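You operate a simulated robot arm through the tools that you are given. There is no shell and no other tool. Be economical: measure what you need, move in short steps, check, and stop when the job is done.

You are at the controls of a simulated two-armed robot. One attempt, no reset.

JOB
Put the short brown strip labelled "925" from the top of the paper-covered bench on the template there. Then put the wood block from the top of the paper-covered bench on the orange template. Then take the red clamp and put it on the red template. Do these in the order given.
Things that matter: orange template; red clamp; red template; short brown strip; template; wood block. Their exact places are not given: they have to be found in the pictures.

Only the result counts: the job must be done as asked and must still hold three seconds after the hand-in. Knocking over, shifting, dropping, spilling or breaking anything else fails it.

ROBOT AND FRAMES
Two 7-joint arms with fingered hands on one trunk, on a base that drives. Base frame: it is fixed to the floor where the robot stands at the start and does not move with it; the origin is under the middle of the robot, x ahead of it, y to its left, z up. Units: cm, degrees, N and s.
The left shoulder is at the start at [14.1, 17.3, 99.9], the right one opposite. With the tool pointing down near the work surface each hand reaches from about 10 to 86 cm from the robot's upright axis, wherever it stands, measured 20 degrees to its own side. Places, roughly: orange template [100, -100, 100]; red clamp [125, 250, 100]; red template [150, -125, 100]; template [125, -25, 100]; wood block (12x5x3 cm) [160, -110, 90]. Payload 3.5 kg a hand.
Tool frame (each hand has its own): the origin (TCP) lies between the finger pads and is the grasp point; the fingertips stand 3 cm ahead of it; z points along the fingers, y is the line along which they close. The gripper opens to 10.4 cm. The gripper's body begins 3.5 cm behind the TCP. The gripper is a hand of 3 fingers: y runs from the thumb to the fingers, the wrist lies at [-1.5, -10.4, -17.8] in the tool frame, and closing takes about 1.5 s.
Orientation is that of the tool frame in the base frame, as [roll, pitch, yaw] about the fixed x, y, z axes, in that order (R = Rz(yaw) Ry(pitch) Rx(roll)). With the fingers straight down and the wrist toward the robot, the tool's x, y and z point along [0, 1, 0], [1, 0, 0] and [0, 0, -1] of the base frame.

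CONTROLS
- The arms move only by the tool arm_command. It takes "left_series", "right_series" or both (then of equal length, played together; a hand with none holds still); each is a list that holds one entry, the list of rows, each a list of 6 numbers: the turn, a rotation vector about the tool's x, y, z in degrees, then the shift along the tool's x, y, z in cm. In form: [[[ax, ay, az, x, y, z], ...]]. A call has 1 to 20 rows; each row shifts and turns the commanded pose from where the row before left it, along the tool's axes as they then stand. "left_fingers" and "right_fingers" are, for a hand that has rows, the closure, from 0 (fully open) to 1 (shut), set as the call begins (left out, the last holds). Rows are played at 5 a second. More than 5 cm and 8.6 degrees between two rows, or a gripper value outside its range, and nothing of the call is played. A pose out of reach is approached as far as the arm can. The call stops where the force on the tool passes 40 N (or 10 N more than at its start, if that is more) or the arm is blocked; 0.2 s more then pass. The fingers move at their own pace (about 7.2 cm/s each) and stop on an object; they squeeze with about 24 N. The grip force told is the motor's: it shows also when the fingers shut on nothing. Time passes only in rows, and 0.2 s behind the last, so rows that do not move let the fingers close. It gives the time, the measured TCP pose, the force on the tool (base axes), the opening and the grip force at its end, in the units of the frame above (readings bear some noise), with the torque about the TCP (base axes, N m) and any sound that the robot's microphone picked up, and new pictures: "views" is both (left out), scene, wrist or none (wrist: the cameras of the hands that moved).
- Cameras (640 x 400 px; columns grow to the right, rows downward): "scene" is now at [25.88, -2.08, 122.37]; the picture's right is [-0.22, -0.98, 0.00], its down [-0.10, 0.02, -0.99] and it looks along [0.97, -0.22, -0.11] (base axes); focal length 218 px, centre (320, 200). "left" rides on the left gripper at [-6.4, -9.4, -11.7] in its tool frame; the picture's right is [-0.72, -0.33, 0.61], its down [0.64, -0.65, 0.40] and it looks along [0.27, 0.68, 0.68] (tool axes); focal length 238 px, centre (320, 200). "right" rides on the right gripper at [6.4, -9.4, -11.7] in its tool frame; the picture's right is [-0.72, 0.33, -0.61], its down [-0.64, -0.65, 0.40] and it looks along [-0.27, 0.68, 0.68] (tool axes); focal length 238 px, centre (320, 200).
- raise_lower(by): slides the trunk up (or, below 0, down) by that many cm; the arms and the scene camera ride with it, the base frame stays. It gives what a move gives, with no picture.
- drive_base(legs): drives the robot by 1 to 6 legs, each [ahead, left, turn to the left] in cm, cm and degrees, along the robot's own axes; the way and the turn of a leg run together, so that a leg with both is an arc; at most 150 cm and 180 degrees a leg. The arms and the cameras ride along, it lands a little off, and it stops where it bumps. It gives what a move gives, and a new picture of the scene camera.
- finger_targets(index, middle, thumb_bend, thumb_turn, hand): sets how far each is bent, from 0 (flat) to 100 (curled in); at 30 the hand is open as for a grip, at 70 the pads meet at the TCP. One left out holds its place. A second passes; each finger stops where it meets its share of the squeeze, and holds until it gets a number again. A gripper value or a shape takes the hand back. It gives what a move gives, with no picture; readings hold the bend of each and the force on the fingers (four entries, about 0 where the hand has none), thumb and palm. thumb_turn goes from beside the hand (0) to across from the fingers (100), as for a grip.
- hand_shape(shape, hand): the hand has 3 fingers and takes this shape, open, in about a second: jaw (thumb against the fingers, like two jaws); tri (thumb and two fingers); tip (a fingertip pinch); poke (one finger out to press); point (the index stretched); flat (the hand flat); cup (the hand cupped); fist (a fist). The gripper value then closes the fingers along that shape, each until it touches; the sizes above hold for jaw. It gives what a move gives, with no picture.
- aim_head(pan, tilt): turns the head with the scene camera to pan (to the left, within 86 degrees either way) and tilt (down, from -29 to 69), counted from straight ahead of the robot. It gives what a move gives, and a new picture of the scene camera.
- pixel_to_xyz(camera, pixels): for up to 12 pixels [column, row] of the newest picture of that camera ("zoom" is the newest enlarged one), the place [x, y, z] in the base frame of the surface seen there, good to about 0.2 cm, but the place of the scene camera against the robot may be out by one fixed shift of up to 1.2 cm in any direction. No time passes.
- inspect(camera, box): a new picture of the part [left, top, right, bottom] of that camera's present view, enlarged. No time passes.
- hand_in(): hands the job in; it is judged then, once.

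Go step by step. Measure first, check grasps and placings, and put right what went wrong. The budget is 110 turns and 260 pictures, counting those below and the enlarged ones. Unless the task says otherwise, let go and move clear before handing in, and close with one line.

The tools are called after ">>>" by a JSON object that holds its "fn" and its "kwargs". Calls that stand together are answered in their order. arm_command: Moves the arms, as the interface text tells. Its arguments: {"type":"object","properties":{"left_series":{"type":"array","items":{"type":"array","items":{"type":"array","items":{"type":"number"}}}},"left_fingers":{"type":"number"},"right_series":{"type":"array","items":{"type":"array","items":{"type":"array","items":{"type":"number"}}}},"right_fingers":{"type":"number"},"views":{"type":"string","enum":["both","scene","wrist","none"]}},"required":[]} The other tools are called the same way: raise_lower (by) slides the trunk up or down; hand_shape (shape, hand) gives the hand a shape; finger_targets (index, middle, thumb_bend, thumb_turn, hand) moves the fingers one by one; drive_base (legs) drives the base; aim_head (pan, tilt) turns the head that bears the scene camera; pixel_to_xyz (camera, pixels) gives the place of the surface under pixels of a picture; inspect (camera, box) takes an enlarged picture of a part of a camera's view; hand_in () hands the job in.

At the start:

```text
t: 0.0
left_tool_pos: [55.21, 12.93, 112.66]
left_tool_rot: [-179.9, 0.1, 89.9]
left_contact_force: [0.1, -0.5, 0.4]
left_moment: [0.02, 0.03, 0.0]
left_width: 10.36
left_grip_force: 0.1
left_shape: jaw
left_bend: [30.0, 30.0, 30.0, 98.0]
left_finger forces: [0.0, 0.0, 0.0, 0.0, 0.0, 0.1]
right_tool_pos: [41.71, -28.18, 121.26]
right_tool_rot: [-180.0, -0.1, 90.0]
right_contact_force: [-0.3, 0.9, 0.1]
right_moment: [-0.02, 0.01, 0.01]
right_width: 10.36
right_grip_force: 0.0
right_shape: jaw
right_bend: [30.0, 30.0, 30.0, 98.0]
right_finger forces: [0.1, 0.0, 0.0, 0.0, 0.1, 0.0]
trunk travel left (down, up): [-10.0, 65.4]
robot x, y, heading: [0.02, -0.16, -0.2]
head pan, tilt: [-12.7, 6.2]
```

scene: 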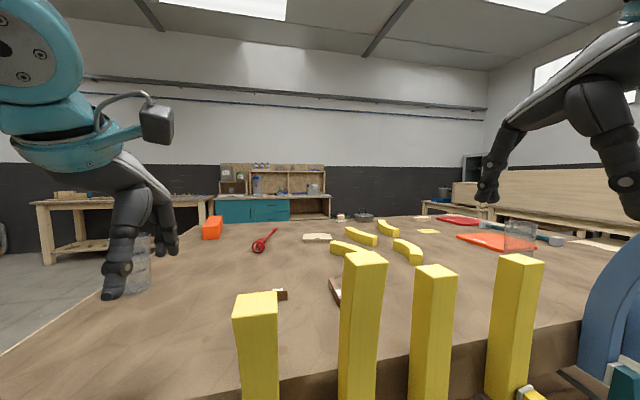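
right: 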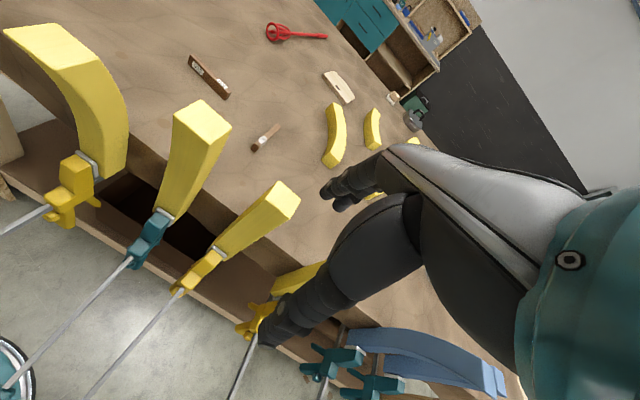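
left: 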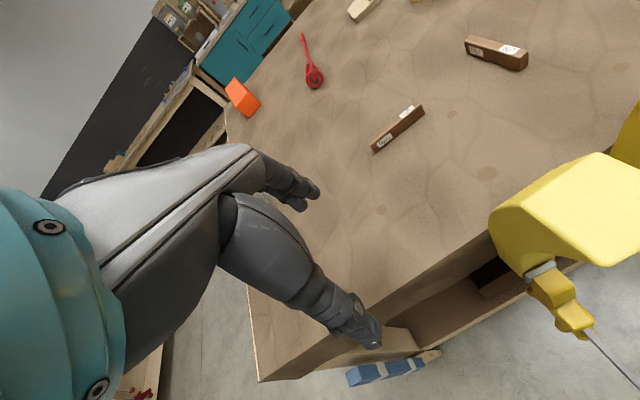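

The pictures show a paper-covered bench with yellow pieces, brown strips and orange and red flat templates at the right. I'll enlarge parts to identify them.

>>> {"fn": "inspect", "kwargs": {"camera": "scene", "box": [400, 180, 640, 330]}}

>>> {"fn": "inspect", "kwargs": {"camera": "scene", "box": [190, 200, 450, 320]}}

>>> {"fn": "inspect", "kwargs": {"camera": "left", "box": [340, 0, 600, 170]}}

>>> {"fn": "inspect", "kwargs": {"camera": "right", "box": [160, 0, 440, 180]}}

```text
2.67 times, centred on (520, 255) of scene
```

zoom: 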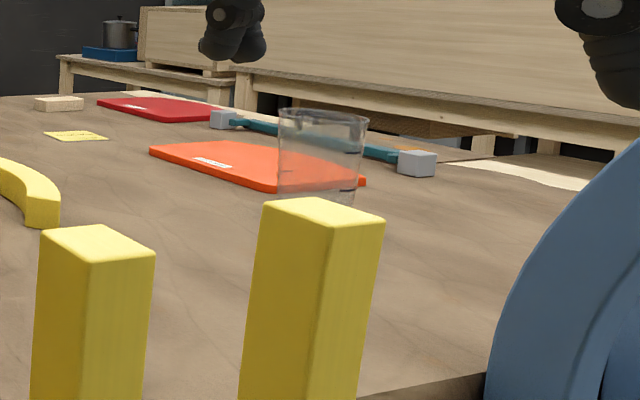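

```text
2.46 times, centred on (320, 260) of scene
```

zoom: 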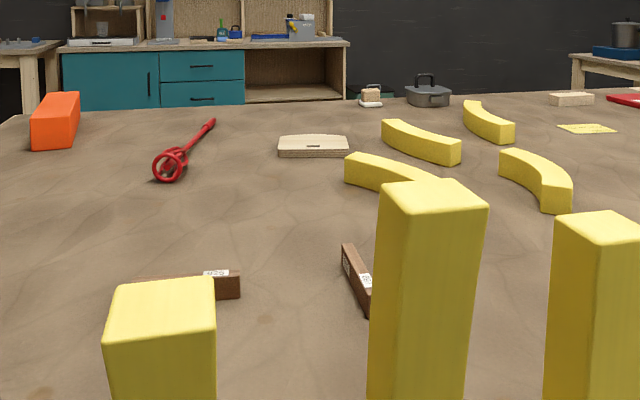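

```text
2.35 times, centred on (470, 85) of left
```

zoom: 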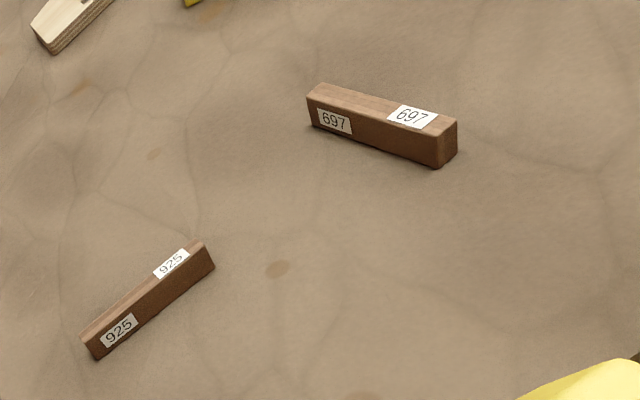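

```text
2.22 times, centred on (300, 90) of right
```

zoom: 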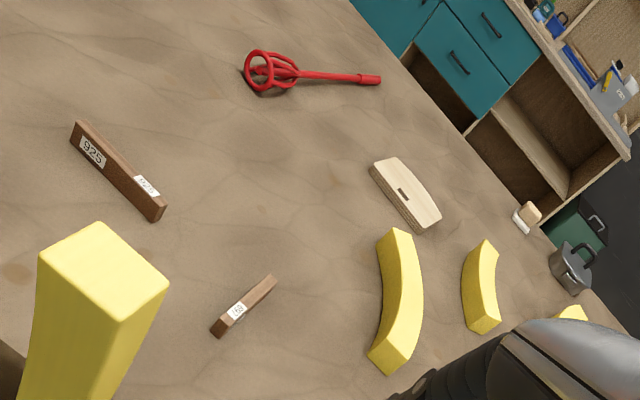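

The "925" strip is at left image (398,128), a light template at scene (318,237), the orange/red boards at scene (495,240)/(460,220), and a small wood block at (422,218). I'll measure them.

>>> {"fn": "pixel_to_xyz", "kwargs": {"camera": "left", "pixels": [[421, 107], [375, 148], [410, 113], [398, 128], [470, 40], [520, 65], [360, 10], [312, 75], [303, 38], [440, 190]]}}

>>> {"fn": "pixel_to_xyz", "kwargs": {"camera": "scene", "pixels": [[318, 238], [303, 236], [332, 236], [422, 218], [460, 220], [495, 240], [430, 231], [258, 245], [213, 228], [520, 235], [556, 240], [484, 224]]}}

>>> {"fn": "aim_head", "kwargs": {"pan": 70, "tilt": 15}}

```text
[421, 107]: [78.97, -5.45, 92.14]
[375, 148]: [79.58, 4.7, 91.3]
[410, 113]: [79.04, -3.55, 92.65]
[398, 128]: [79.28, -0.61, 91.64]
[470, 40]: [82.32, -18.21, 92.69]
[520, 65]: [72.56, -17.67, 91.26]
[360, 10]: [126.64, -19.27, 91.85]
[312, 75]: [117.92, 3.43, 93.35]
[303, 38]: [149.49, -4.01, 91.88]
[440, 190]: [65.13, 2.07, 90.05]
```

```text
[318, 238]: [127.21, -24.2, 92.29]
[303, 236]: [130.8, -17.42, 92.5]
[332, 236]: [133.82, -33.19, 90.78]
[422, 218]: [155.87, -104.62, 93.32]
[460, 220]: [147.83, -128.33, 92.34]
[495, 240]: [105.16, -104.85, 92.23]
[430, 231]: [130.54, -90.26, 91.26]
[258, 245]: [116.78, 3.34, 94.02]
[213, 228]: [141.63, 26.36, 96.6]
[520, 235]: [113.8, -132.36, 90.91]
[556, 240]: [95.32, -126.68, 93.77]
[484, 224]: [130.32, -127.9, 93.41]
```

```text
t: 1.6
left_tool_pos: [55.19, 12.87, 112.76]
left_tool_rot: [-180.0, 0.0, 90.0]
left_contact_force: [0.6, 0.4, -0.3]
left_moment: [0.01, -0.02, -0.02]
left_width: 10.37
left_grip_force: 0.1
left_shape: jaw
left_bend: [30.0, 30.0, 30.0, 98.0]
left_finger forces: [0.0, 0.0, 0.1, 0.0, 0.1, 0.0]
right_tool_pos: [41.72, -28.32, 121.29]
right_tool_rot: [180.0, 0.0, 90.0]
right_contact_force: [-0.1, 0.6, -0.2]
right_moment: [-0.02, -0.03, 0.01]
right_width: 10.36
right_grip_force: 0.1
right_shape: jaw
right_bend: [30.0, 30.0, 30.0, 98.0]
right_finger forces: [0.0, 0.1, 0.1, 0.0, 0.2, 0.0]
trunk travel left (down, up): [-10.0, 65.4]
robot x, y, heading: [0.22, -0.11, -0.0]
head pan, tilt: [70.0, 15.0]
```

scene: 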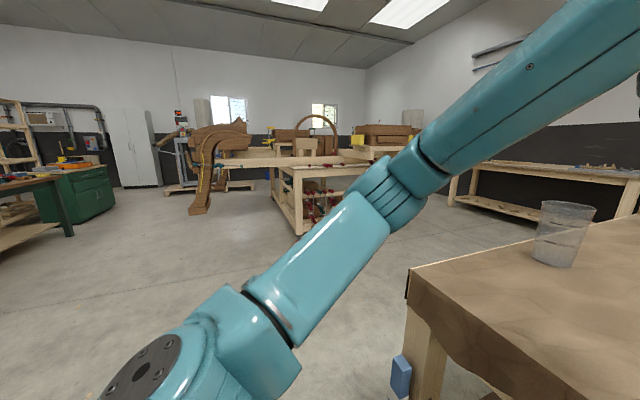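

The left view shows another bench with red clamps around (330,200). I'll enlarge it and also the view toward (125,250).

>>> {"fn": "inspect", "kwargs": {"camera": "scene", "box": [240, 100, 480, 250]}}

>>> {"fn": "aim_head", "kwargs": {"pan": 40, "tilt": 10}}

```text
2.67 times, centred on (360, 175) of scene
```

zoom: 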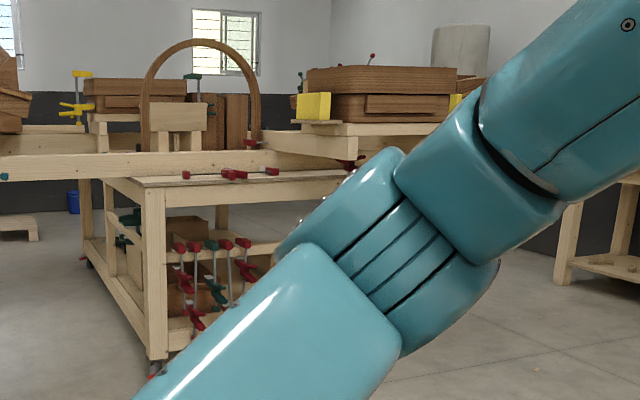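

```text
t: 2.5
left_tool_pos: [55.34, 12.85, 112.77]
left_tool_rot: [-180.0, 0.0, 90.0]
left_contact_force: [0.4, 0.6, -1.0]
left_moment: [0.0, 0.01, 0.02]
left_width: 10.37
left_grip_force: 0.0
left_shape: jaw
left_bend: [30.0, 30.0, 30.0, 98.0]
left_finger forces: [0.1, 0.0, 0.1, 0.0, 0.0, 0.0]
right_tool_pos: [41.58, -28.11, 121.31]
right_tool_rot: [179.9, 0.0, 90.1]
right_contact_force: [0.7, -0.5, 0.5]
right_moment: [-0.01, 0.0, -0.02]
right_width: 10.37
right_grip_force: 0.1
right_shape: jaw
right_bend: [30.0, 30.0, 30.0, 98.0]
right_finger forces: [0.0, 0.1, 0.0, 0.0, 0.1, 0.1]
trunk travel left (down, up): [-10.0, 65.4]
robot x, y, heading: [0.11, 0.25, 0.3]
head pan, tilt: [40.0, 10.0]
```

scene: 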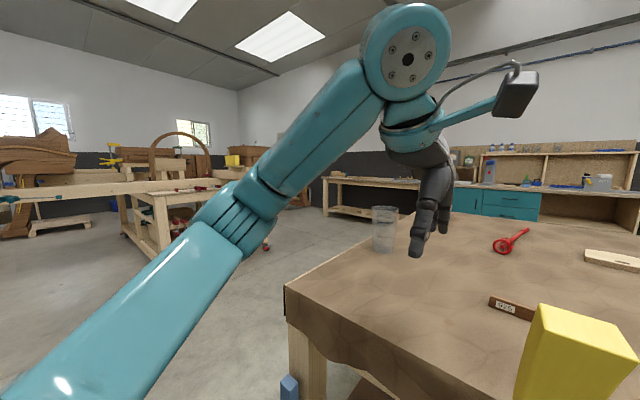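

The red clamp seems to lie on the left bench's top near (125,250). Now I'll survey the paper bench's extents, looking down ahead and to the right.

>>> {"fn": "aim_head", "kwargs": {"pan": 0, "tilt": 45}}

>>> {"fn": "aim_head", "kwargs": {"pan": -50, "tilt": 20}}

```text
t: 3.6
left_tool_pos: [55.25, 12.81, 112.8]
left_tool_rot: [179.9, 0.1, 89.9]
left_contact_force: [0.3, -0.4, -0.6]
left_moment: [-0.01, 0.03, 0.0]
left_width: 10.38
left_grip_force: 0.0
left_shape: jaw
left_bend: [30.0, 30.0, 30.0, 98.0]
left_finger forces: [0.0, 0.1, 0.0, 0.0, 0.1, 0.1]
right_tool_pos: [41.78, -28.14, 121.14]
right_tool_rot: [179.9, 0.0, 90.0]
right_contact_force: [0.0, -0.3, 0.0]
right_moment: [-0.03, -0.01, 0.01]
right_width: 10.34
right_grip_force: 0.0
right_shape: jaw
right_bend: [30.0, 30.0, 30.0, 98.0]
right_finger forces: [0.0, 0.0, 0.0, 0.0, 0.0, 0.0]
trunk travel left (down, up): [-10.0, 65.4]
robot x, y, heading: [0.12, 0.39, -0.2]
head pan, tilt: [0.0, 45.0]
```

scene: 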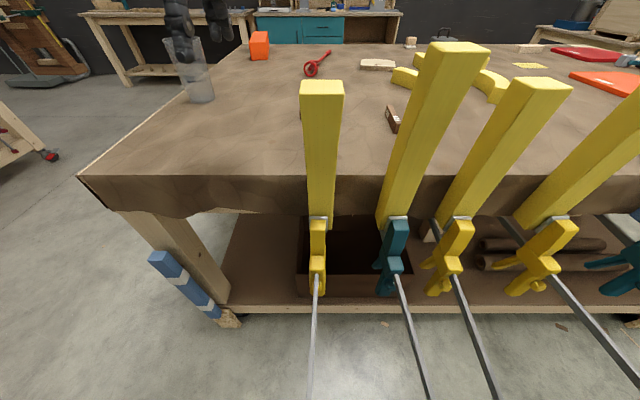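

```text
t: 4.8
left_tool_pos: [55.14, 12.81, 112.71]
left_tool_rot: [-180.0, 0.1, 90.0]
left_contact_force: [-0.8, -0.4, 0.5]
left_moment: [-0.03, -0.02, 0.0]
left_width: 10.39
left_grip_force: 0.1
left_shape: jaw
left_bend: [30.0, 30.0, 30.0, 98.0]
left_finger forces: [0.0, 0.0, 0.0, 0.0, 0.0, 0.0]
right_tool_pos: [41.74, -28.1, 121.26]
right_tool_rot: [-180.0, 0.0, 90.0]
right_contact_force: [-0.2, 0.3, -0.2]
right_moment: [0.0, 0.0, 0.0]
right_width: 10.35
right_grip_force: 0.1
right_shape: jaw
right_bend: [30.0, 30.0, 30.0, 98.0]
right_finger forces: [0.1, 0.0, 0.0, 0.0, 0.1, 0.0]
trunk travel left (down, up): [-10.0, 65.4]
robot x, y, heading: [-0.08, 0.31, -0.2]
head pan, tilt: [-50.0, 20.0]
```

scene: 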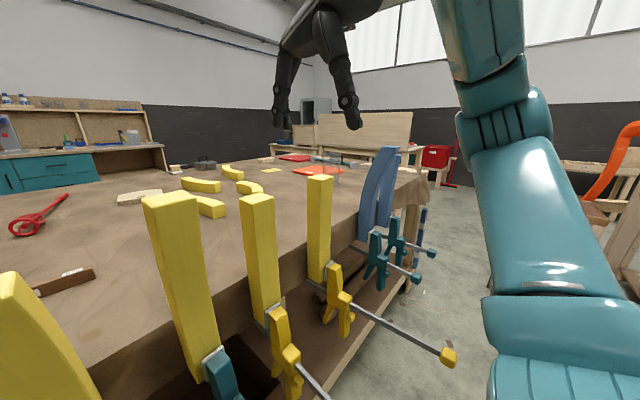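

Yellow clamps stand along the bench's front edge with rods toward the robot. I need bench extents; measure points here, and look at the front again.

>>> {"fn": "pixel_to_xyz", "kwargs": {"camera": "scene", "pixels": [[418, 172], [400, 200], [345, 255], [316, 285], [428, 183], [448, 352], [160, 165], [190, 162], [320, 176], [252, 195], [165, 200], [405, 290]]}}

>>> {"fn": "inspect", "kwargs": {"camera": "scene", "box": [160, 140, 460, 300]}}

>>> {"fn": "aim_head", "kwargs": {"pan": 10, "tilt": 50}}

```text
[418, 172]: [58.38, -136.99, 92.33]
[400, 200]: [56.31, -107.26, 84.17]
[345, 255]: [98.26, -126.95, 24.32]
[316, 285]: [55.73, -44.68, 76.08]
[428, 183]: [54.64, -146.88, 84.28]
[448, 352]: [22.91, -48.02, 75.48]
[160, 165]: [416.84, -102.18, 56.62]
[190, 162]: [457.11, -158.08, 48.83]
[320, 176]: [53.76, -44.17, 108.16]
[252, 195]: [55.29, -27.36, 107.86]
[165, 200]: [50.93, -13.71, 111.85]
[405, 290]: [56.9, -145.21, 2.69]
```

```text
2.13 times, centred on (310, 220) of scene
```

zoom: 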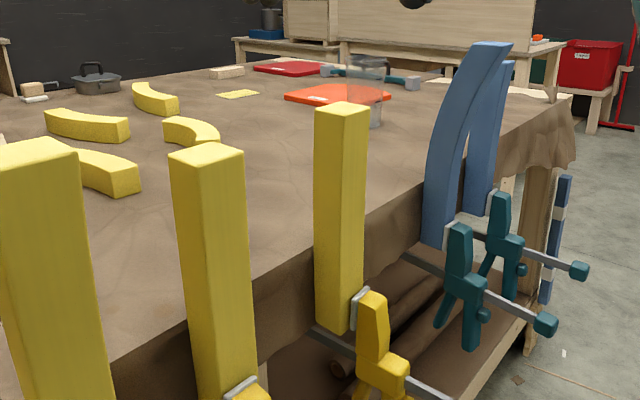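

```text
t: 6.1
left_tool_pos: [55.26, 12.95, 112.85]
left_tool_rot: [179.9, -0.1, 89.9]
left_contact_force: [0.2, -0.2, 0.2]
left_moment: [0.02, 0.0, -0.04]
left_width: 10.37
left_grip_force: 0.1
left_shape: jaw
left_bend: [30.0, 30.0, 30.0, 98.0]
left_finger forces: [0.1, 0.0, 0.0, 0.0, 0.1, 0.1]
right_tool_pos: [41.66, -28.21, 121.19]
right_tool_rot: [180.0, 0.1, 90.0]
right_contact_force: [-0.4, 0.0, -1.4]
right_moment: [0.02, -0.01, 0.01]
right_width: 10.36
right_grip_force: 0.1
right_shape: jaw
right_bend: [30.0, 30.0, 30.0, 98.0]
right_finger forces: [0.0, 0.1, 0.0, 0.0, 0.2, 0.0]
trunk travel left (down, up): [-10.0, 65.4]
robot x, y, heading: [0.29, 0.11, -0.2]
head pan, tilt: [10.0, 50.0]
```

scene: 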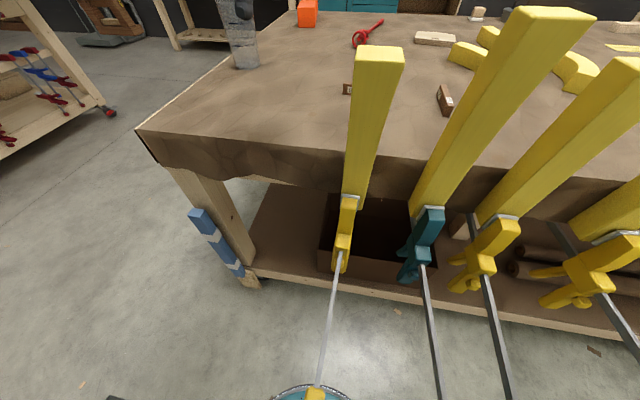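

Measure rod ends, bench left edge and the base rim.

>>> {"fn": "pixel_to_xyz", "kwargs": {"camera": "scene", "pixels": [[316, 392], [435, 390], [505, 390], [138, 130], [200, 78], [255, 25], [243, 66], [345, 140], [285, 390], [196, 222], [348, 215], [375, 55]]}}

>>> {"fn": "aim_head", "kwargs": {"pan": 5, "tilt": 10}}

```text
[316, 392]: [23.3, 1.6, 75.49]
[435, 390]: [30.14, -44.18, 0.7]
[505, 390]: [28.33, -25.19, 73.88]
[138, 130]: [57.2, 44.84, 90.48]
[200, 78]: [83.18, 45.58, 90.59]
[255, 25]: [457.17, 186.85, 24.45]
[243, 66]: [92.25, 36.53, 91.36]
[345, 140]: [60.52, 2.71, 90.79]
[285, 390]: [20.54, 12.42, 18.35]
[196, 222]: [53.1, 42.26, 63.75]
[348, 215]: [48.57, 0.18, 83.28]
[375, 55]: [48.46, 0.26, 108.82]
```

```text
t: 7.1
left_tool_pos: [55.27, 12.98, 112.79]
left_tool_rot: [179.9, -0.1, 90.0]
left_contact_force: [-0.6, -0.3, 0.1]
left_moment: [-0.03, 0.02, -0.03]
left_width: 10.39
left_grip_force: 0.2
left_shape: jaw
left_bend: [30.0, 30.0, 30.0, 98.0]
left_finger forces: [0.0, 0.0, 0.0, 0.1, 0.0, 0.0]
right_tool_pos: [41.62, -28.22, 121.14]
right_tool_rot: [180.0, 0.1, 90.0]
right_contact_force: [0.4, 0.0, 0.5]
right_moment: [0.0, 0.0, -0.02]
right_width: 10.37
right_grip_force: 0.1
right_shape: jaw
right_bend: [30.0, 30.0, 30.0, 98.0]
right_finger forces: [0.0, 0.0, 0.1, 0.0, 0.0, 0.0]
trunk travel left (down, up): [-10.0, 65.4]
robot x, y, heading: [0.12, 0.1, 0.1]
head pan, tilt: [5.0, 10.0]
```

scene: 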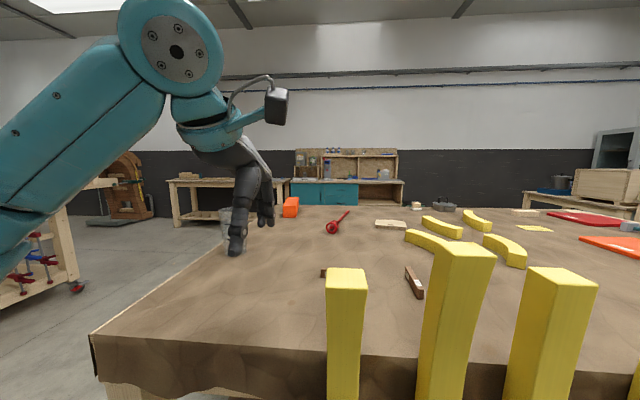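

Bench spans x≈54.., y≈45 down to −150; the strip lies along y at (79.3,−0.4). I'll move the left hand over it at height and check.

>>> {"fn": "arm_command", "kwargs": {"left_series": [[[0, 0, 0, -2, 4, 0], [0, 0, 0, -2, 4, 0], [0, 0, 0, -2.2, 4, 0], [0, 0, 0, -2.2, 4, 0], [0, 0, 0, -2.2, 4, 0], [0, 0, 0, -2.2, 3.5, 0], [0, 0, 0, 0, 0, 0]]]}}

>>> {"fn": "pixel_to_xyz", "kwargs": {"camera": "scene", "pixels": [[290, 208], [320, 207], [400, 209], [450, 212], [390, 224], [378, 221], [405, 222], [376, 227], [403, 228], [525, 211], [416, 207], [540, 212]]}}

```text
t: 8.7
left_tool_pos: [71.82, 3.88, 110.42]
left_tool_rot: [180.0, 0.1, 90.0]
left_contact_force: [-0.4, -0.2, 0.0]
left_moment: [0.0, 0.0, -0.02]
left_width: 10.37
left_grip_force: 0.1
left_shape: jaw
left_bend: [30.0, 30.0, 30.0, 97.0]
left_finger forces: [0.1, 0.0, 0.1, 0.1, 0.0, 0.0]
left hand out of reach, approached as far as the arm can: row 4, 5, 6
right_tool_pos: [41.64, -28.11, 121.24]
right_tool_rot: [-180.0, 0.0, 90.0]
right_contact_force: [-0.5, -0.5, 0.3]
right_moment: [0.01, -0.01, 0.03]
right_width: 10.37
right_grip_force: 0.1
right_shape: jaw
right_bend: [30.0, 30.0, 30.0, 98.0]
right_finger forces: [0.0, 0.0, 0.0, 0.0, 0.1, 0.0]
trunk travel left (down, up): [-10.0, 65.4]
robot x, y, heading: [0.25, -0.09, -0.1]
head pan, tilt: [5.0, 10.0]
```

scene: 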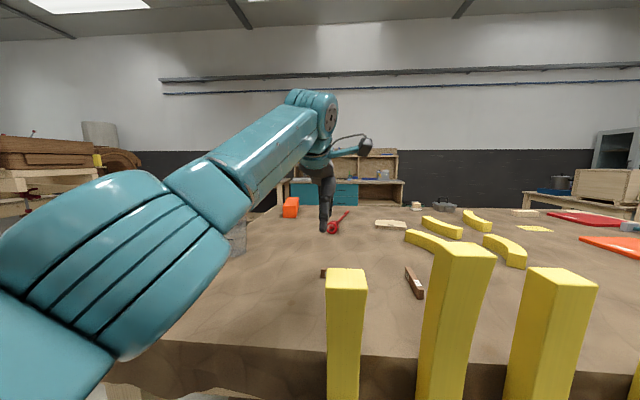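
left: 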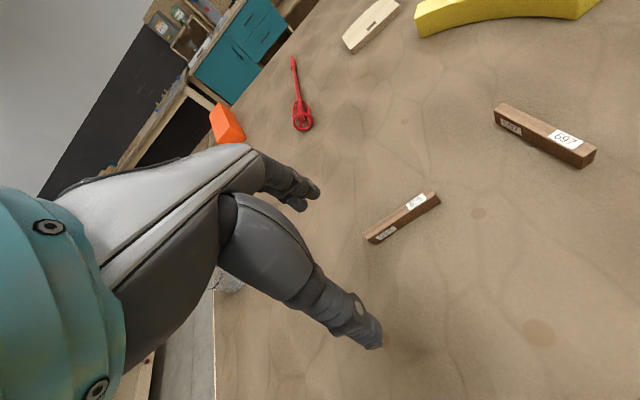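

```text
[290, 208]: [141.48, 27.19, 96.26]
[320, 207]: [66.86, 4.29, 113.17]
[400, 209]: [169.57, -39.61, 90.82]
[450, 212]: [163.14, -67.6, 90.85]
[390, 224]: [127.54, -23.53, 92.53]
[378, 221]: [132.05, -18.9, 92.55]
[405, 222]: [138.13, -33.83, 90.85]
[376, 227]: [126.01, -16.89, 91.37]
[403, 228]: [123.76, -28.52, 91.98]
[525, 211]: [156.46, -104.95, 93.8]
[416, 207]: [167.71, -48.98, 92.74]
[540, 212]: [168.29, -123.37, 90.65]
```

The left hand is short of reach at (71.8,3.9,110). I'll raise the trunk 10 cm and turn the robot 20° right, which brings the left shoulder nearer the strip.

>>> {"fn": "raise_lower", "kwargs": {"by": 8}}

>>> {"fn": "drive_base", "kwargs": {"legs": [[0, 0, -20]]}}

```text
t: 9.9
left_tool_pos: [67.33, 3.79, 124.24]
left_tool_rot: [174.5, 0.0, 90.2]
left_contact_force: [-0.1, -0.3, 0.3]
left_moment: [-0.01, 0.0, 0.02]
left_width: 10.38
left_grip_force: 0.0
left_shape: jaw
left_bend: [30.0, 30.0, 30.0, 97.0]
left_finger forces: [0.1, 0.1, 0.0, 0.0, 0.0, 0.1]
right_tool_pos: [41.83, -28.19, 129.09]
right_tool_rot: [180.0, -0.2, 90.0]
right_contact_force: [-0.1, 1.0, -0.9]
right_moment: [-0.02, -0.01, -0.03]
right_width: 10.35
right_grip_force: 0.0
right_shape: jaw
right_bend: [30.0, 30.0, 30.0, 98.0]
right_finger forces: [0.1, 0.1, 0.0, 0.0, 0.0, 0.0]
trunk travel left (down, up): [-18.0, 57.4]
robot x, y, heading: [-0.28, -0.2, -0.1]
head pan, tilt: [5.0, 10.0]
```

```text
t: 11.4
left_tool_pos: [64.34, -19.44, 124.34]
left_tool_rot: [174.2, 0.0, 70.1]
left_contact_force: [-0.3, 0.7, 0.1]
left_moment: [-0.01, -0.02, 0.03]
left_width: 10.37
left_grip_force: 0.0
left_shape: jaw
left_bend: [30.0, 30.0, 30.0, 97.0]
left_finger forces: [0.0, 0.0, 0.0, 0.1, 0.0, 0.1]
right_tool_pos: [29.56, -40.76, 129.12]
right_tool_rot: [-180.0, 0.0, 70.0]
right_contact_force: [-0.4, -0.5, 1.0]
right_moment: [-0.01, 0.01, 0.01]
right_width: 10.38
right_grip_force: 0.0
right_shape: jaw
right_bend: [30.0, 30.0, 30.0, 98.0]
right_finger forces: [0.0, 0.0, 0.1, 0.1, 0.1, 0.1]
trunk travel left (down, up): [-18.0, 57.4]
robot x, y, heading: [-0.02, 0.12, -19.8]
head pan, tilt: [5.0, 10.0]
```

scene: 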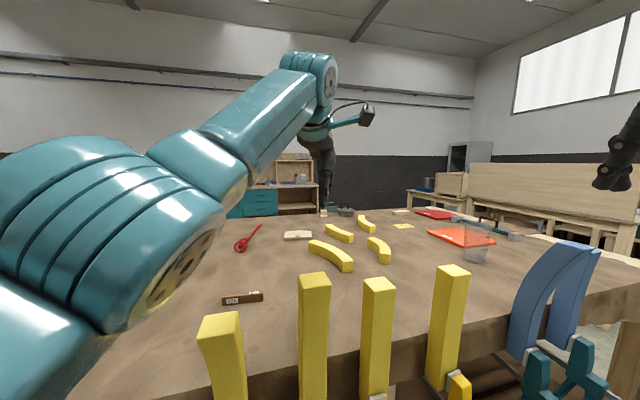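

Turned fine. Now re-square the left hand to yaw 90 and start moving toward the strip at (79.3,−0.4).

>>> {"fn": "arm_command", "kwargs": {"left_series": [[[5.8, 0, 0, 0, 0, 0], [0, 0, -7, 4, 0, 0], [0, 0, -7, 4, 0, 0], [0, 0, -6, 4, 0, 0], [0, 0, 0, 4, 1, 3], [0, 0, 0, 0, 0, 0]]], "views": "none"}}

```text
refused: row 5 steps farther than a row can; nothing moved
```

>>> {"fn": "arm_command", "kwargs": {"left_series": [[[5.8, 0, 0, 0, 0, 0], [0, 0, -7, 4, 0, 0], [0, 0, -7, 4, 0, 0], [0, 0, -6, 4, 0, 0], [0, 0, 0, 3.5, 1, 3], [0, 0, 0, 0, 0, 0]]], "views": "none"}}

```text
t: 12.8
left_tool_pos: [66.61, -2.93, 120.11]
left_tool_rot: [-179.9, 0.0, 90.1]
left_contact_force: [0.1, 0.3, 0.8]
left_moment: [0.01, -0.02, -0.01]
left_width: 10.37
left_grip_force: 0.1
left_shape: jaw
left_bend: [30.0, 30.0, 30.0, 97.0]
left_finger forces: [0.0, 0.0, 0.1, 0.1, 0.0, 0.0]
left hand out of reach, approached as far as the arm can: row 1
right_tool_pos: [29.43, -40.64, 129.2]
right_tool_rot: [180.0, 0.0, 70.1]
right_contact_force: [0.1, -0.2, 0.5]
right_moment: [0.01, -0.02, 0.01]
right_width: 10.36
right_grip_force: 0.1
right_shape: jaw
right_bend: [30.0, 30.0, 30.0, 98.0]
right_finger forces: [0.0, 0.0, 0.1, 0.0, 0.0, 0.0]
trunk travel left (down, up): [-18.0, 57.4]
robot x, y, heading: [-0.08, 0.07, -20.1]
head pan, tilt: [5.0, 10.0]
```

Now at (66.6,−2.9,120) squared. Descend and go forward to above the strip.

>>> {"fn": "arm_command", "kwargs": {"left_series": [[[0, 0, 0, 0.4, 2.5, 4], [0, 0, 0, 0.4, 2.5, 4], [0, 0, 0, 0.4, 2.5, 4], [0, 0, 0, 0.6, 2.6, 4], [0, 0, 0, 0.6, 2.6, 2], [0, 0, 0, 0, 0, 0]]]}}

```text
t: 14.2
left_tool_pos: [79.54, -0.51, 102.03]
left_tool_rot: [-179.9, -0.1, 90.0]
left_contact_force: [0.0, 0.3, -0.4]
left_moment: [0.0, -0.03, 0.0]
left_width: 10.35
left_grip_force: 0.0
left_shape: jaw
left_bend: [30.0, 30.0, 30.0, 97.0]
left_finger forces: [0.0, 0.1, 0.0, 0.0, 0.0, 0.0]
right_tool_pos: [29.46, -40.71, 129.28]
right_tool_rot: [180.0, 0.1, 70.0]
right_contact_force: [-0.8, -0.4, 0.7]
right_moment: [-0.03, 0.01, 0.0]
right_width: 10.37
right_grip_force: 0.2
right_shape: jaw
right_bend: [30.0, 30.0, 30.0, 98.0]
right_finger forces: [0.0, 0.1, 0.0, 0.0, 0.0, 0.0]
trunk travel left (down, up): [-18.0, 57.4]
robot x, y, heading: [0.13, -0.19, -19.8]
head pan, tilt: [5.0, 10.0]
```

scene: 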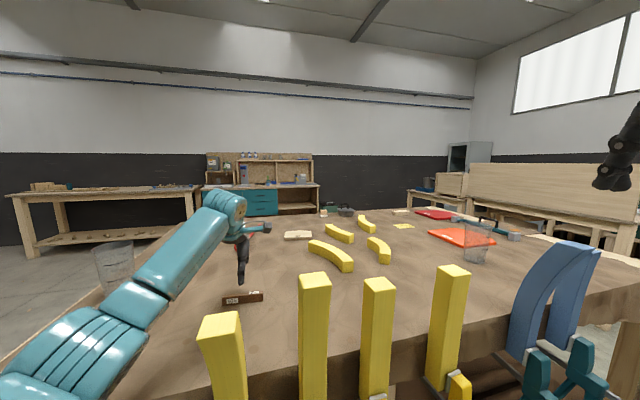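
left: 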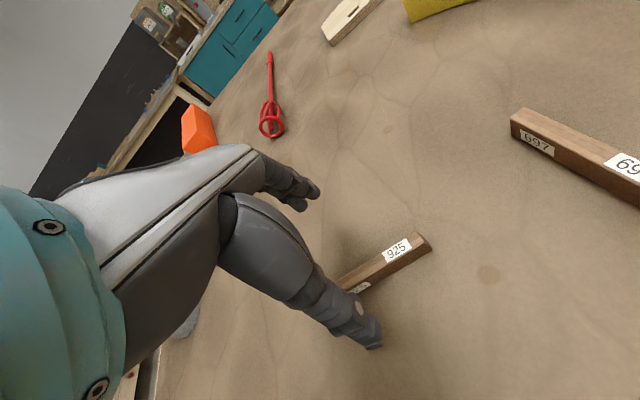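

Now directly above; measure the strip again from the left camera.

>>> {"fn": "pixel_to_xyz", "kwargs": {"camera": "left", "pixels": [[422, 238], [396, 249], [345, 278], [370, 264], [405, 265], [429, 248], [460, 280]]}}

>>> {"fn": "inspect", "kwargs": {"camera": "left", "box": [280, 180, 480, 360]}}

```text
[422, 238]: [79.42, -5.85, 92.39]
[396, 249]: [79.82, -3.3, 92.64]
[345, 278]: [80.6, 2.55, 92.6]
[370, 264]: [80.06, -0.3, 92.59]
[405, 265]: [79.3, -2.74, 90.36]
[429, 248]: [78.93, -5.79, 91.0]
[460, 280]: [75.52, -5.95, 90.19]
```

```text
2.22 times, centred on (380, 270) of left
```

zoom: 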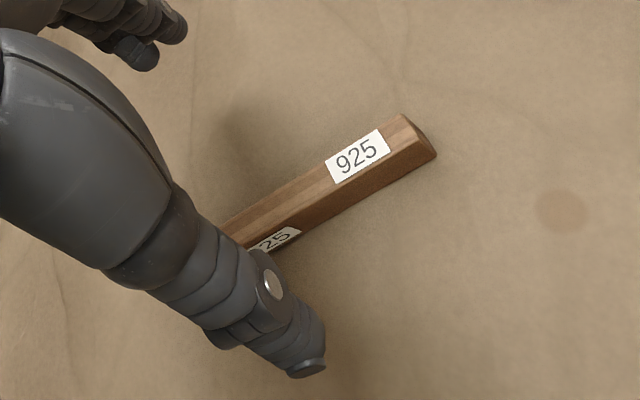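

Strip centre ≈(80.0,−0.5), turned about 8°, top z 92.6, bench 90.2. Align and lower to z≈93.6, then close.

>>> {"fn": "arm_command", "kwargs": {"left_series": [[[0, 0, 8, 0, 0.5, 2], [0, 0, 0, 0, 0, 3], [0, 0, 0, 0, 0, 2], [0, 0, 0, 0, 0, 1.3], [0, 0, 0, 0, 0, 0]]], "views": "wrist"}}

```text
t: 15.4
left_tool_pos: [79.87, -0.66, 93.79]
left_tool_rot: [-179.9, 0.0, 82.0]
left_contact_force: [0.6, -0.1, 1.1]
left_moment: [-0.01, 0.01, -0.01]
left_width: 10.38
left_grip_force: 0.0
left_shape: jaw
left_bend: [30.0, 30.0, 30.0, 97.0]
left_finger forces: [0.1, 0.0, 0.1, 0.0, 0.0, 0.1]
right_tool_pos: [29.47, -40.8, 129.27]
right_tool_rot: [-180.0, 0.0, 70.0]
right_contact_force: [-0.5, 0.2, 0.1]
right_moment: [0.01, -0.01, -0.01]
right_width: 10.4
right_grip_force: 0.1
right_shape: jaw
right_bend: [30.0, 30.0, 30.0, 98.0]
right_finger forces: [0.0, 0.1, 0.0, 0.0, 0.0, 0.1]
trunk travel left (down, up): [-18.0, 57.4]
robot x, y, heading: [-0.1, 0.09, -19.9]
head pan, tilt: [5.0, 10.0]
```

left: 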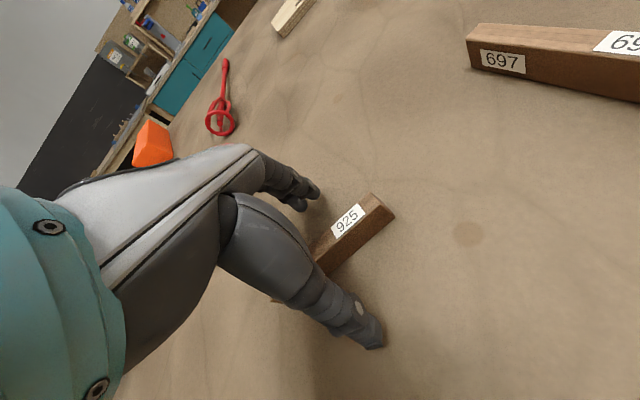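

The strip lies between the fingers. Close and lift slightly.

>>> {"fn": "arm_command", "kwargs": {"left_series": [[[0, 0, 0, 0, 0, 0.2], [0, 0, 0, 0, 0, 0], [0, 0, 0, 0, 0, 0], [0, 0, 0, 0, 0, 0], [0, 0, 0, 0, 0, 0], [0, 0, 0, 0, 0, 0], [0, 0, 0, 0, 0, 0], [0, 0, 0, 0, 0, 0], [0, 0, 0, 0, 0, 0], [0, 0, 0, 0, 0, 0]]], "left_fingers": 1, "views": "wrist"}}

```text
t: 17.6
left_tool_pos: [79.99, -0.65, 93.7]
left_tool_rot: [-179.9, 0.0, 82.1]
left_contact_force: [-0.8, 0.4, -0.1]
left_moment: [0.0, 0.02, 0.01]
left_width: 0.91
left_grip_force: 23.9
left_shape: jaw
left_bend: [72.0, 66.0, 73.0, 100.0]
left_finger forces: [13.7, 7.4, 0.1, 0.0, 21.2, 0.0]
right_tool_pos: [29.38, -40.75, 129.21]
right_tool_rot: [179.9, 0.0, 69.9]
right_contact_force: [0.0, -1.2, 0.3]
right_moment: [0.01, 0.0, 0.04]
right_width: 10.38
right_grip_force: 0.0
right_shape: jaw
right_bend: [30.0, 30.0, 30.0, 98.0]
right_finger forces: [0.0, 0.1, 0.0, 0.0, 0.0, 0.1]
trunk travel left (down, up): [-18.0, 57.4]
robot x, y, heading: [0.4, 0.16, -20.0]
head pan, tilt: [5.0, 10.0]
```

left: 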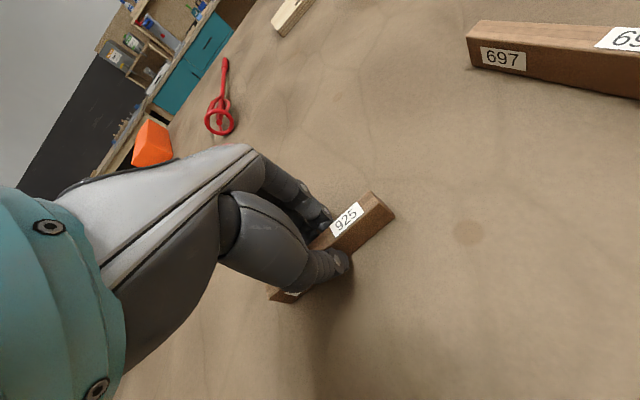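

Gripped (24 N). Lift 15 cm and look.

>>> {"fn": "arm_command", "kwargs": {"left_series": [[[0, 0, 0, 0, 0, -1], [0, 0, 0, 0, 0, -3], [0, 0, 0, 0, -1, -4], [0, 0, 0, 0, -2, -4], [0, 0, 0, 0, -2, -4], [0, 0, 0, 0, -2, -4], [0, 0, 0, 0, -2, -4], [0, 0, 0, 0, -2, -4], [0, 0, 0, 0, 0, 0]]]}}

```text
t: 19.6
left_tool_pos: [69.29, 0.73, 121.55]
left_tool_rot: [-179.8, -0.1, 82.0]
left_contact_force: [-0.6, -0.1, -0.4]
left_moment: [-0.02, -0.02, 0.01]
left_width: 0.92
left_grip_force: 24.2
left_shape: jaw
left_bend: [72.0, 66.0, 73.0, 100.0]
left_finger forces: [13.6, 7.4, 0.0, 0.0, 21.2, 0.0]
right_tool_pos: [29.45, -40.78, 129.26]
right_tool_rot: [180.0, 0.1, 70.0]
right_contact_force: [-0.1, 0.0, -0.4]
right_moment: [-0.01, 0.04, -0.03]
right_width: 10.38
right_grip_force: 0.1
right_shape: jaw
right_bend: [30.0, 30.0, 30.0, 98.0]
right_finger forces: [0.0, 0.1, 0.0, 0.0, 0.1, 0.1]
trunk travel left (down, up): [-18.0, 57.4]
robot x, y, heading: [-0.26, -0.24, -19.7]
head pan, tilt: [5.0, 10.0]
```

scene: 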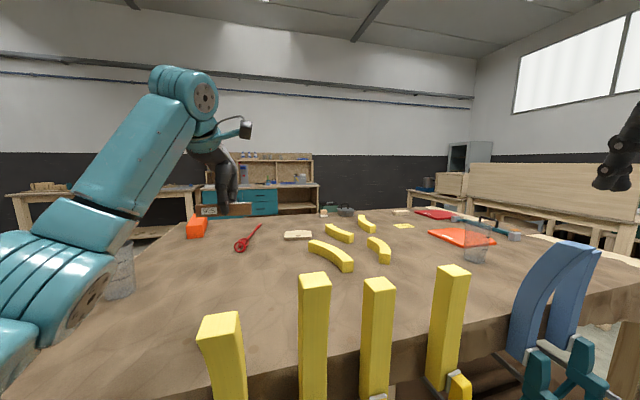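
left: 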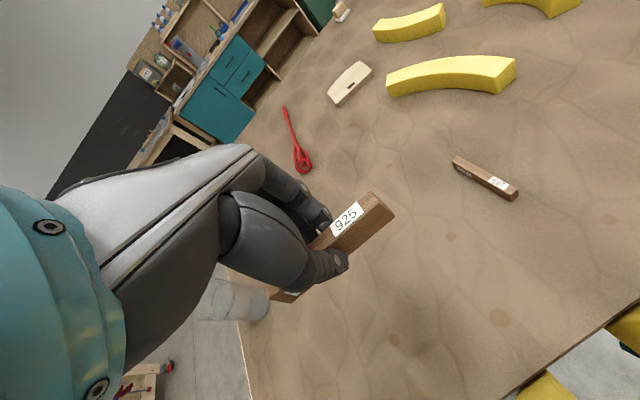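

Strip held level. Now look at the template (left image 350,83).

>>> {"fn": "inspect", "kwargs": {"camera": "left", "box": [300, 40, 420, 120]}}

>>> {"fn": "pixel_to_xyz", "kwargs": {"camera": "left", "pixels": [[351, 82], [366, 65], [333, 100], [345, 75], [358, 92]]}}

>>> {"fn": "aim_head", "kwargs": {"pan": 86, "tilt": 20}}

```text
5.00 times, centred on (360, 80) of left
```

zoom: 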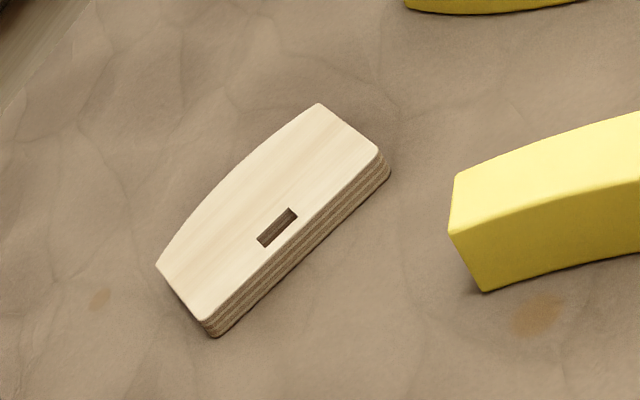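

```text
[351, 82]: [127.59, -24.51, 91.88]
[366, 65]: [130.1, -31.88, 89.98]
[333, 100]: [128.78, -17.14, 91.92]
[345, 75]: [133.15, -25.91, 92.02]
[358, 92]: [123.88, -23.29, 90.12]
```

```text
t: 21.1
left_tool_pos: [69.28, 0.78, 121.58]
left_tool_rot: [-179.9, -0.1, 82.1]
left_contact_force: [-0.1, 0.5, 0.1]
left_moment: [0.01, -0.02, 0.04]
left_width: 0.92
left_grip_force: 23.9
left_shape: jaw
left_bend: [72.0, 66.0, 73.0, 100.0]
left_finger forces: [13.6, 7.5, 0.1, 0.0, 21.1, 0.0]
right_tool_pos: [29.57, -40.81, 129.26]
right_tool_rot: [-179.9, 0.0, 70.0]
right_contact_force: [0.7, -0.8, -0.3]
right_moment: [-0.02, -0.02, -0.01]
right_width: 10.37
right_grip_force: 0.0
right_shape: jaw
right_bend: [30.0, 30.0, 30.0, 98.0]
right_finger forces: [0.1, 0.0, 0.0, 0.0, 0.1, 0.0]
trunk travel left (down, up): [-18.0, 57.4]
robot x, y, heading: [0.08, -0.14, -19.9]
head pan, tilt: [85.9, 20.0]
```

scene: 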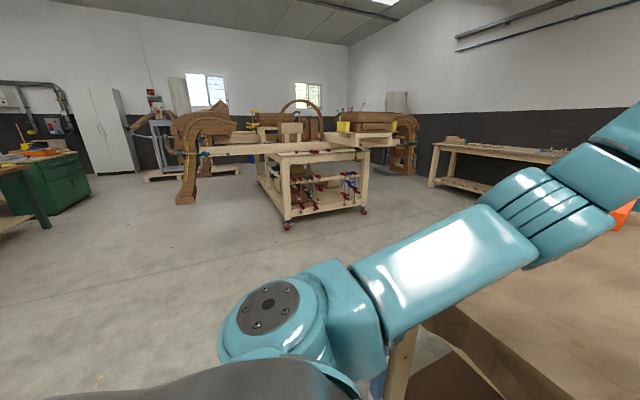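

Template top z≈91.9, centred ≈(129,−25), ~15×7 cm. Measure the left bench so I can plan driving around the left side.

>>> {"fn": "pixel_to_xyz", "kwargs": {"camera": "scene", "pixels": [[287, 226], [365, 211], [258, 190], [185, 200], [395, 135], [430, 180], [322, 153], [280, 150], [365, 158], [400, 325]]}}

>>> {"fn": "inspect", "kwargs": {"camera": "scene", "box": [240, 90, 440, 230]}}

```text
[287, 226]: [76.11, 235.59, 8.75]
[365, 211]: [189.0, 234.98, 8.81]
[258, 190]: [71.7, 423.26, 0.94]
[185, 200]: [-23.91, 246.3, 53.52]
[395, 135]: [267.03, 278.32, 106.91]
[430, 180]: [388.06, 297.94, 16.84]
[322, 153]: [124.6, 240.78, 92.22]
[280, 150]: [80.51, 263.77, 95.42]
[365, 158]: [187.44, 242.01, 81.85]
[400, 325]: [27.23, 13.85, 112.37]
```

```text
2.86 times, centred on (340, 160) of scene
```

zoom: 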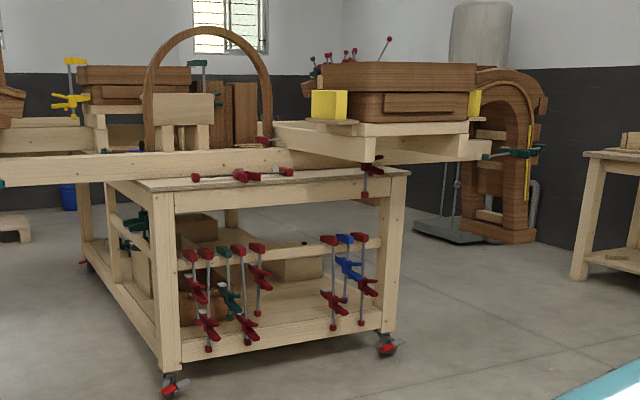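

There's a wide corridor (y 45→235) between the benches. Drive: turn straight, back off the rods, strafe left, then forward along the left side.

>>> {"fn": "drive_base", "kwargs": {"legs": [[0, 0, 20], [-30, 0, 0], [0, 125, 0], [125, 0, 0], [120, 0, 0]]}}

>>> {"fn": "aim_head", "kwargs": {"pan": -80, "tilt": 20}}

```text
t: 41.9
left_tool_pos: [282.11, 154.0, 121.55]
left_tool_rot: [-179.9, -0.1, 103.2]
left_contact_force: [-0.3, -0.5, -0.6]
left_moment: [0.03, 0.01, 0.01]
left_width: 0.89
left_grip_force: 23.8
left_shape: jaw
left_bend: [72.0, 66.0, 73.0, 100.0]
left_finger forces: [13.7, 7.5, 0.0, 0.1, 21.2, 0.1]
right_tool_pos: [259.73, 100.93, 129.24]
right_tool_rot: [-179.9, 0.1, 91.0]
right_contact_force: [-0.3, -0.1, -0.7]
right_moment: [0.01, -0.02, 0.01]
right_width: 10.38
right_grip_force: 0.1
right_shape: jaw
right_bend: [30.0, 30.0, 30.0, 98.0]
right_finger forces: [0.1, 0.0, 0.1, 0.1, 0.0, 0.1]
trunk travel left (down, up): [-18.0, 57.4]
robot x, y, heading: [217.42, 128.36, 0.9]
head pan, tilt: [85.9, 20.0]
```

scene: 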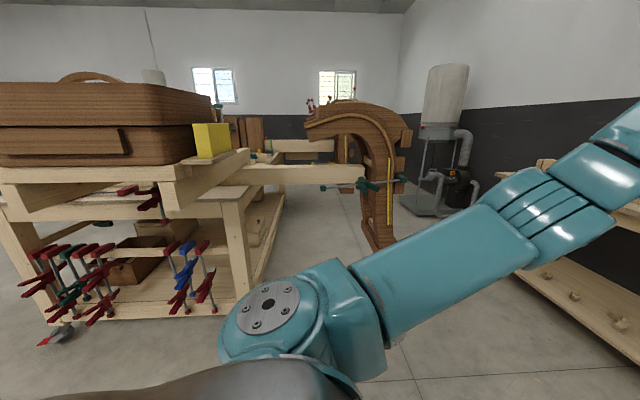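

```text
t: 44.4
left_tool_pos: [282.1, 154.0, 121.5]
left_tool_rot: [-179.9, -0.1, 103.2]
left_contact_force: [-0.1, 0.5, -0.7]
left_moment: [0.01, -0.02, 0.0]
left_width: 0.92
left_grip_force: 24.3
left_shape: jaw
left_bend: [72.0, 66.0, 73.0, 100.0]
left_finger forces: [13.7, 7.5, 0.1, 0.1, 21.2, 0.0]
right_tool_pos: [259.64, 101.08, 129.27]
right_tool_rot: [-179.9, 0.0, 91.0]
right_contact_force: [-0.4, -0.7, -0.3]
right_moment: [0.0, -0.03, -0.01]
right_width: 10.38
right_grip_force: 0.0
right_shape: jaw
right_bend: [30.0, 30.0, 30.0, 98.0]
right_finger forces: [0.1, 0.0, 0.0, 0.1, 0.0, 0.1]
trunk travel left (down, up): [-18.0, 57.4]
robot x, y, heading: [218.24, 128.57, 0.9]
head pan, tilt: [-80.0, 20.0]
```

scene: 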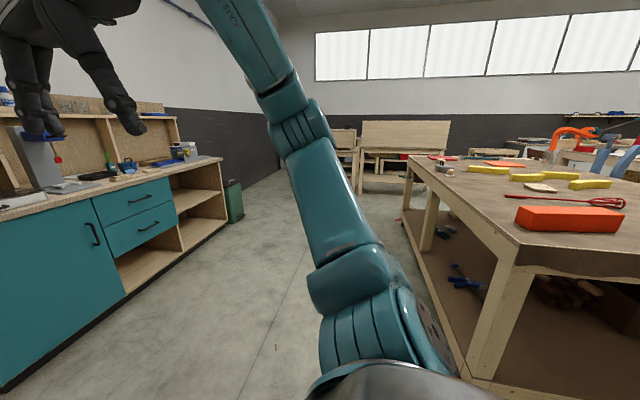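

I'm at (218,128). The aisle behind the bench lies between the bench (pixel 520,240) and the teal counter (120,280); measure its width.

>>> {"fn": "pixel_to_xyz", "kwargs": {"camera": "scene", "pixels": [[518, 240], [430, 170], [470, 380], [120, 300], [220, 225], [150, 175], [235, 200], [410, 225], [365, 185], [580, 225], [50, 187], [440, 157]]}}

>>> {"fn": "inspect", "kwargs": {"camera": "scene", "box": [400, 130, 640, 280]}}

```text
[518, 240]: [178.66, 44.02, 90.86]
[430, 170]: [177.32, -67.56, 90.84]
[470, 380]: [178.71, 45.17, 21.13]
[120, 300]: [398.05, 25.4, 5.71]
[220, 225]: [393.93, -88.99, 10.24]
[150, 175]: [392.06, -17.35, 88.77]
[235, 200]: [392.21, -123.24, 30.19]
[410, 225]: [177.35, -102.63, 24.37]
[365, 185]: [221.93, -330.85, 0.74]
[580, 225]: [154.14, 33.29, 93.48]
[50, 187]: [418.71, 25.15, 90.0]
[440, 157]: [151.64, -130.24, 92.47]
```

```text
2.67 times, centred on (520, 205) of scene
```

zoom: 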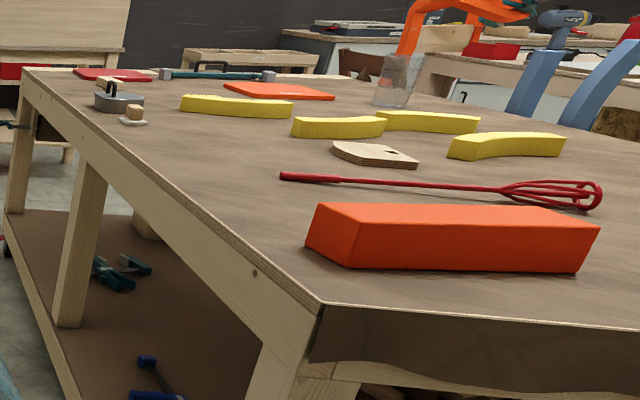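

Aisle is ample: bench edge at x=178.5. Turn 180°, strafe left (−y) to y≈−5 and approach to x≈206.

>>> {"fn": "drive_base", "kwargs": {"legs": [[0, 0, 179.1], [0, 133, 0], [11, 0, 0]]}}

>>> {"fn": "aim_head", "kwargs": {"pan": 15, "tilt": 25}}

```text
t: 59.2
left_tool_pos: [142.0, -30.44, 121.52]
left_tool_rot: [-179.8, -0.1, -77.9]
left_contact_force: [-0.5, -0.9, -0.6]
left_moment: [0.02, -0.03, 0.0]
left_width: 0.86
left_grip_force: 24.0
left_shape: jaw
left_bend: [72.0, 66.0, 74.0, 100.0]
left_finger forces: [13.4, 7.2, 0.0, 0.0, 20.4, 0.1]
right_tool_pos: [165.06, 22.09, 129.09]
right_tool_rot: [-180.0, 0.0, -89.9]
right_contact_force: [-0.2, -0.3, 0.3]
right_moment: [-0.01, -0.05, 0.04]
right_width: 10.37
right_grip_force: 0.0
right_shape: jaw
right_bend: [30.0, 30.0, 30.0, 98.0]
right_finger forces: [0.1, 0.0, 0.0, 0.1, 0.1, 0.1]
trunk travel left (down, up): [-18.0, 57.4]
robot x, y, heading: [206.83, -5.69, -179.8]
head pan, tilt: [-80.0, 20.0]
```

scene: 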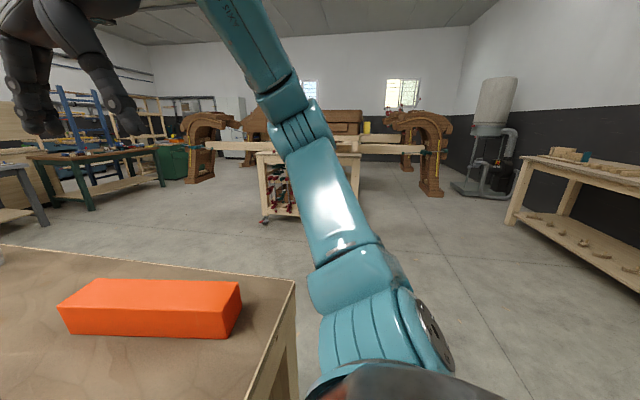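

```text
t: 61.0
left_tool_pos: [141.85, -30.59, 121.41]
left_tool_rot: [-180.0, -0.1, -77.9]
left_contact_force: [0.2, 0.7, -1.2]
left_moment: [-0.01, 0.02, -0.05]
left_width: 0.88
left_grip_force: 24.4
left_shape: jaw
left_bend: [72.0, 66.0, 74.0, 100.0]
left_finger forces: [13.4, 7.2, 0.1, 0.0, 20.4, 0.1]
right_tool_pos: [165.06, 22.25, 129.29]
right_tool_rot: [-180.0, 0.0, -89.8]
right_contact_force: [-1.2, -0.4, 0.3]
right_moment: [0.05, 0.03, 0.01]
right_width: 10.39
right_grip_force: 0.1
right_shape: jaw
right_bend: [30.0, 30.0, 30.0, 98.0]
right_finger forces: [0.0, 0.0, 0.1, 0.0, 0.0, 0.0]
trunk travel left (down, up): [-18.0, 57.4]
robot x, y, heading: [206.55, -6.14, -180.1]
head pan, tilt: [15.0, 25.0]
```

scene: 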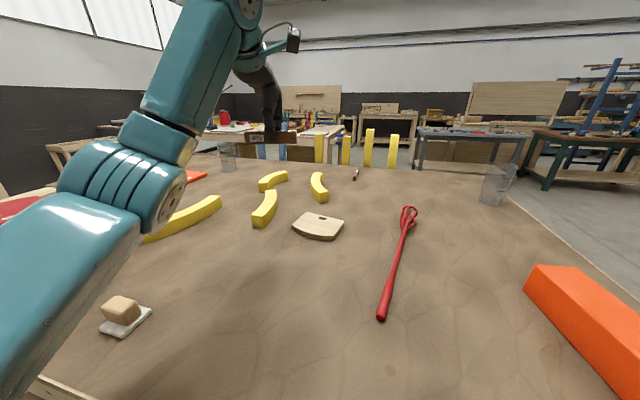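

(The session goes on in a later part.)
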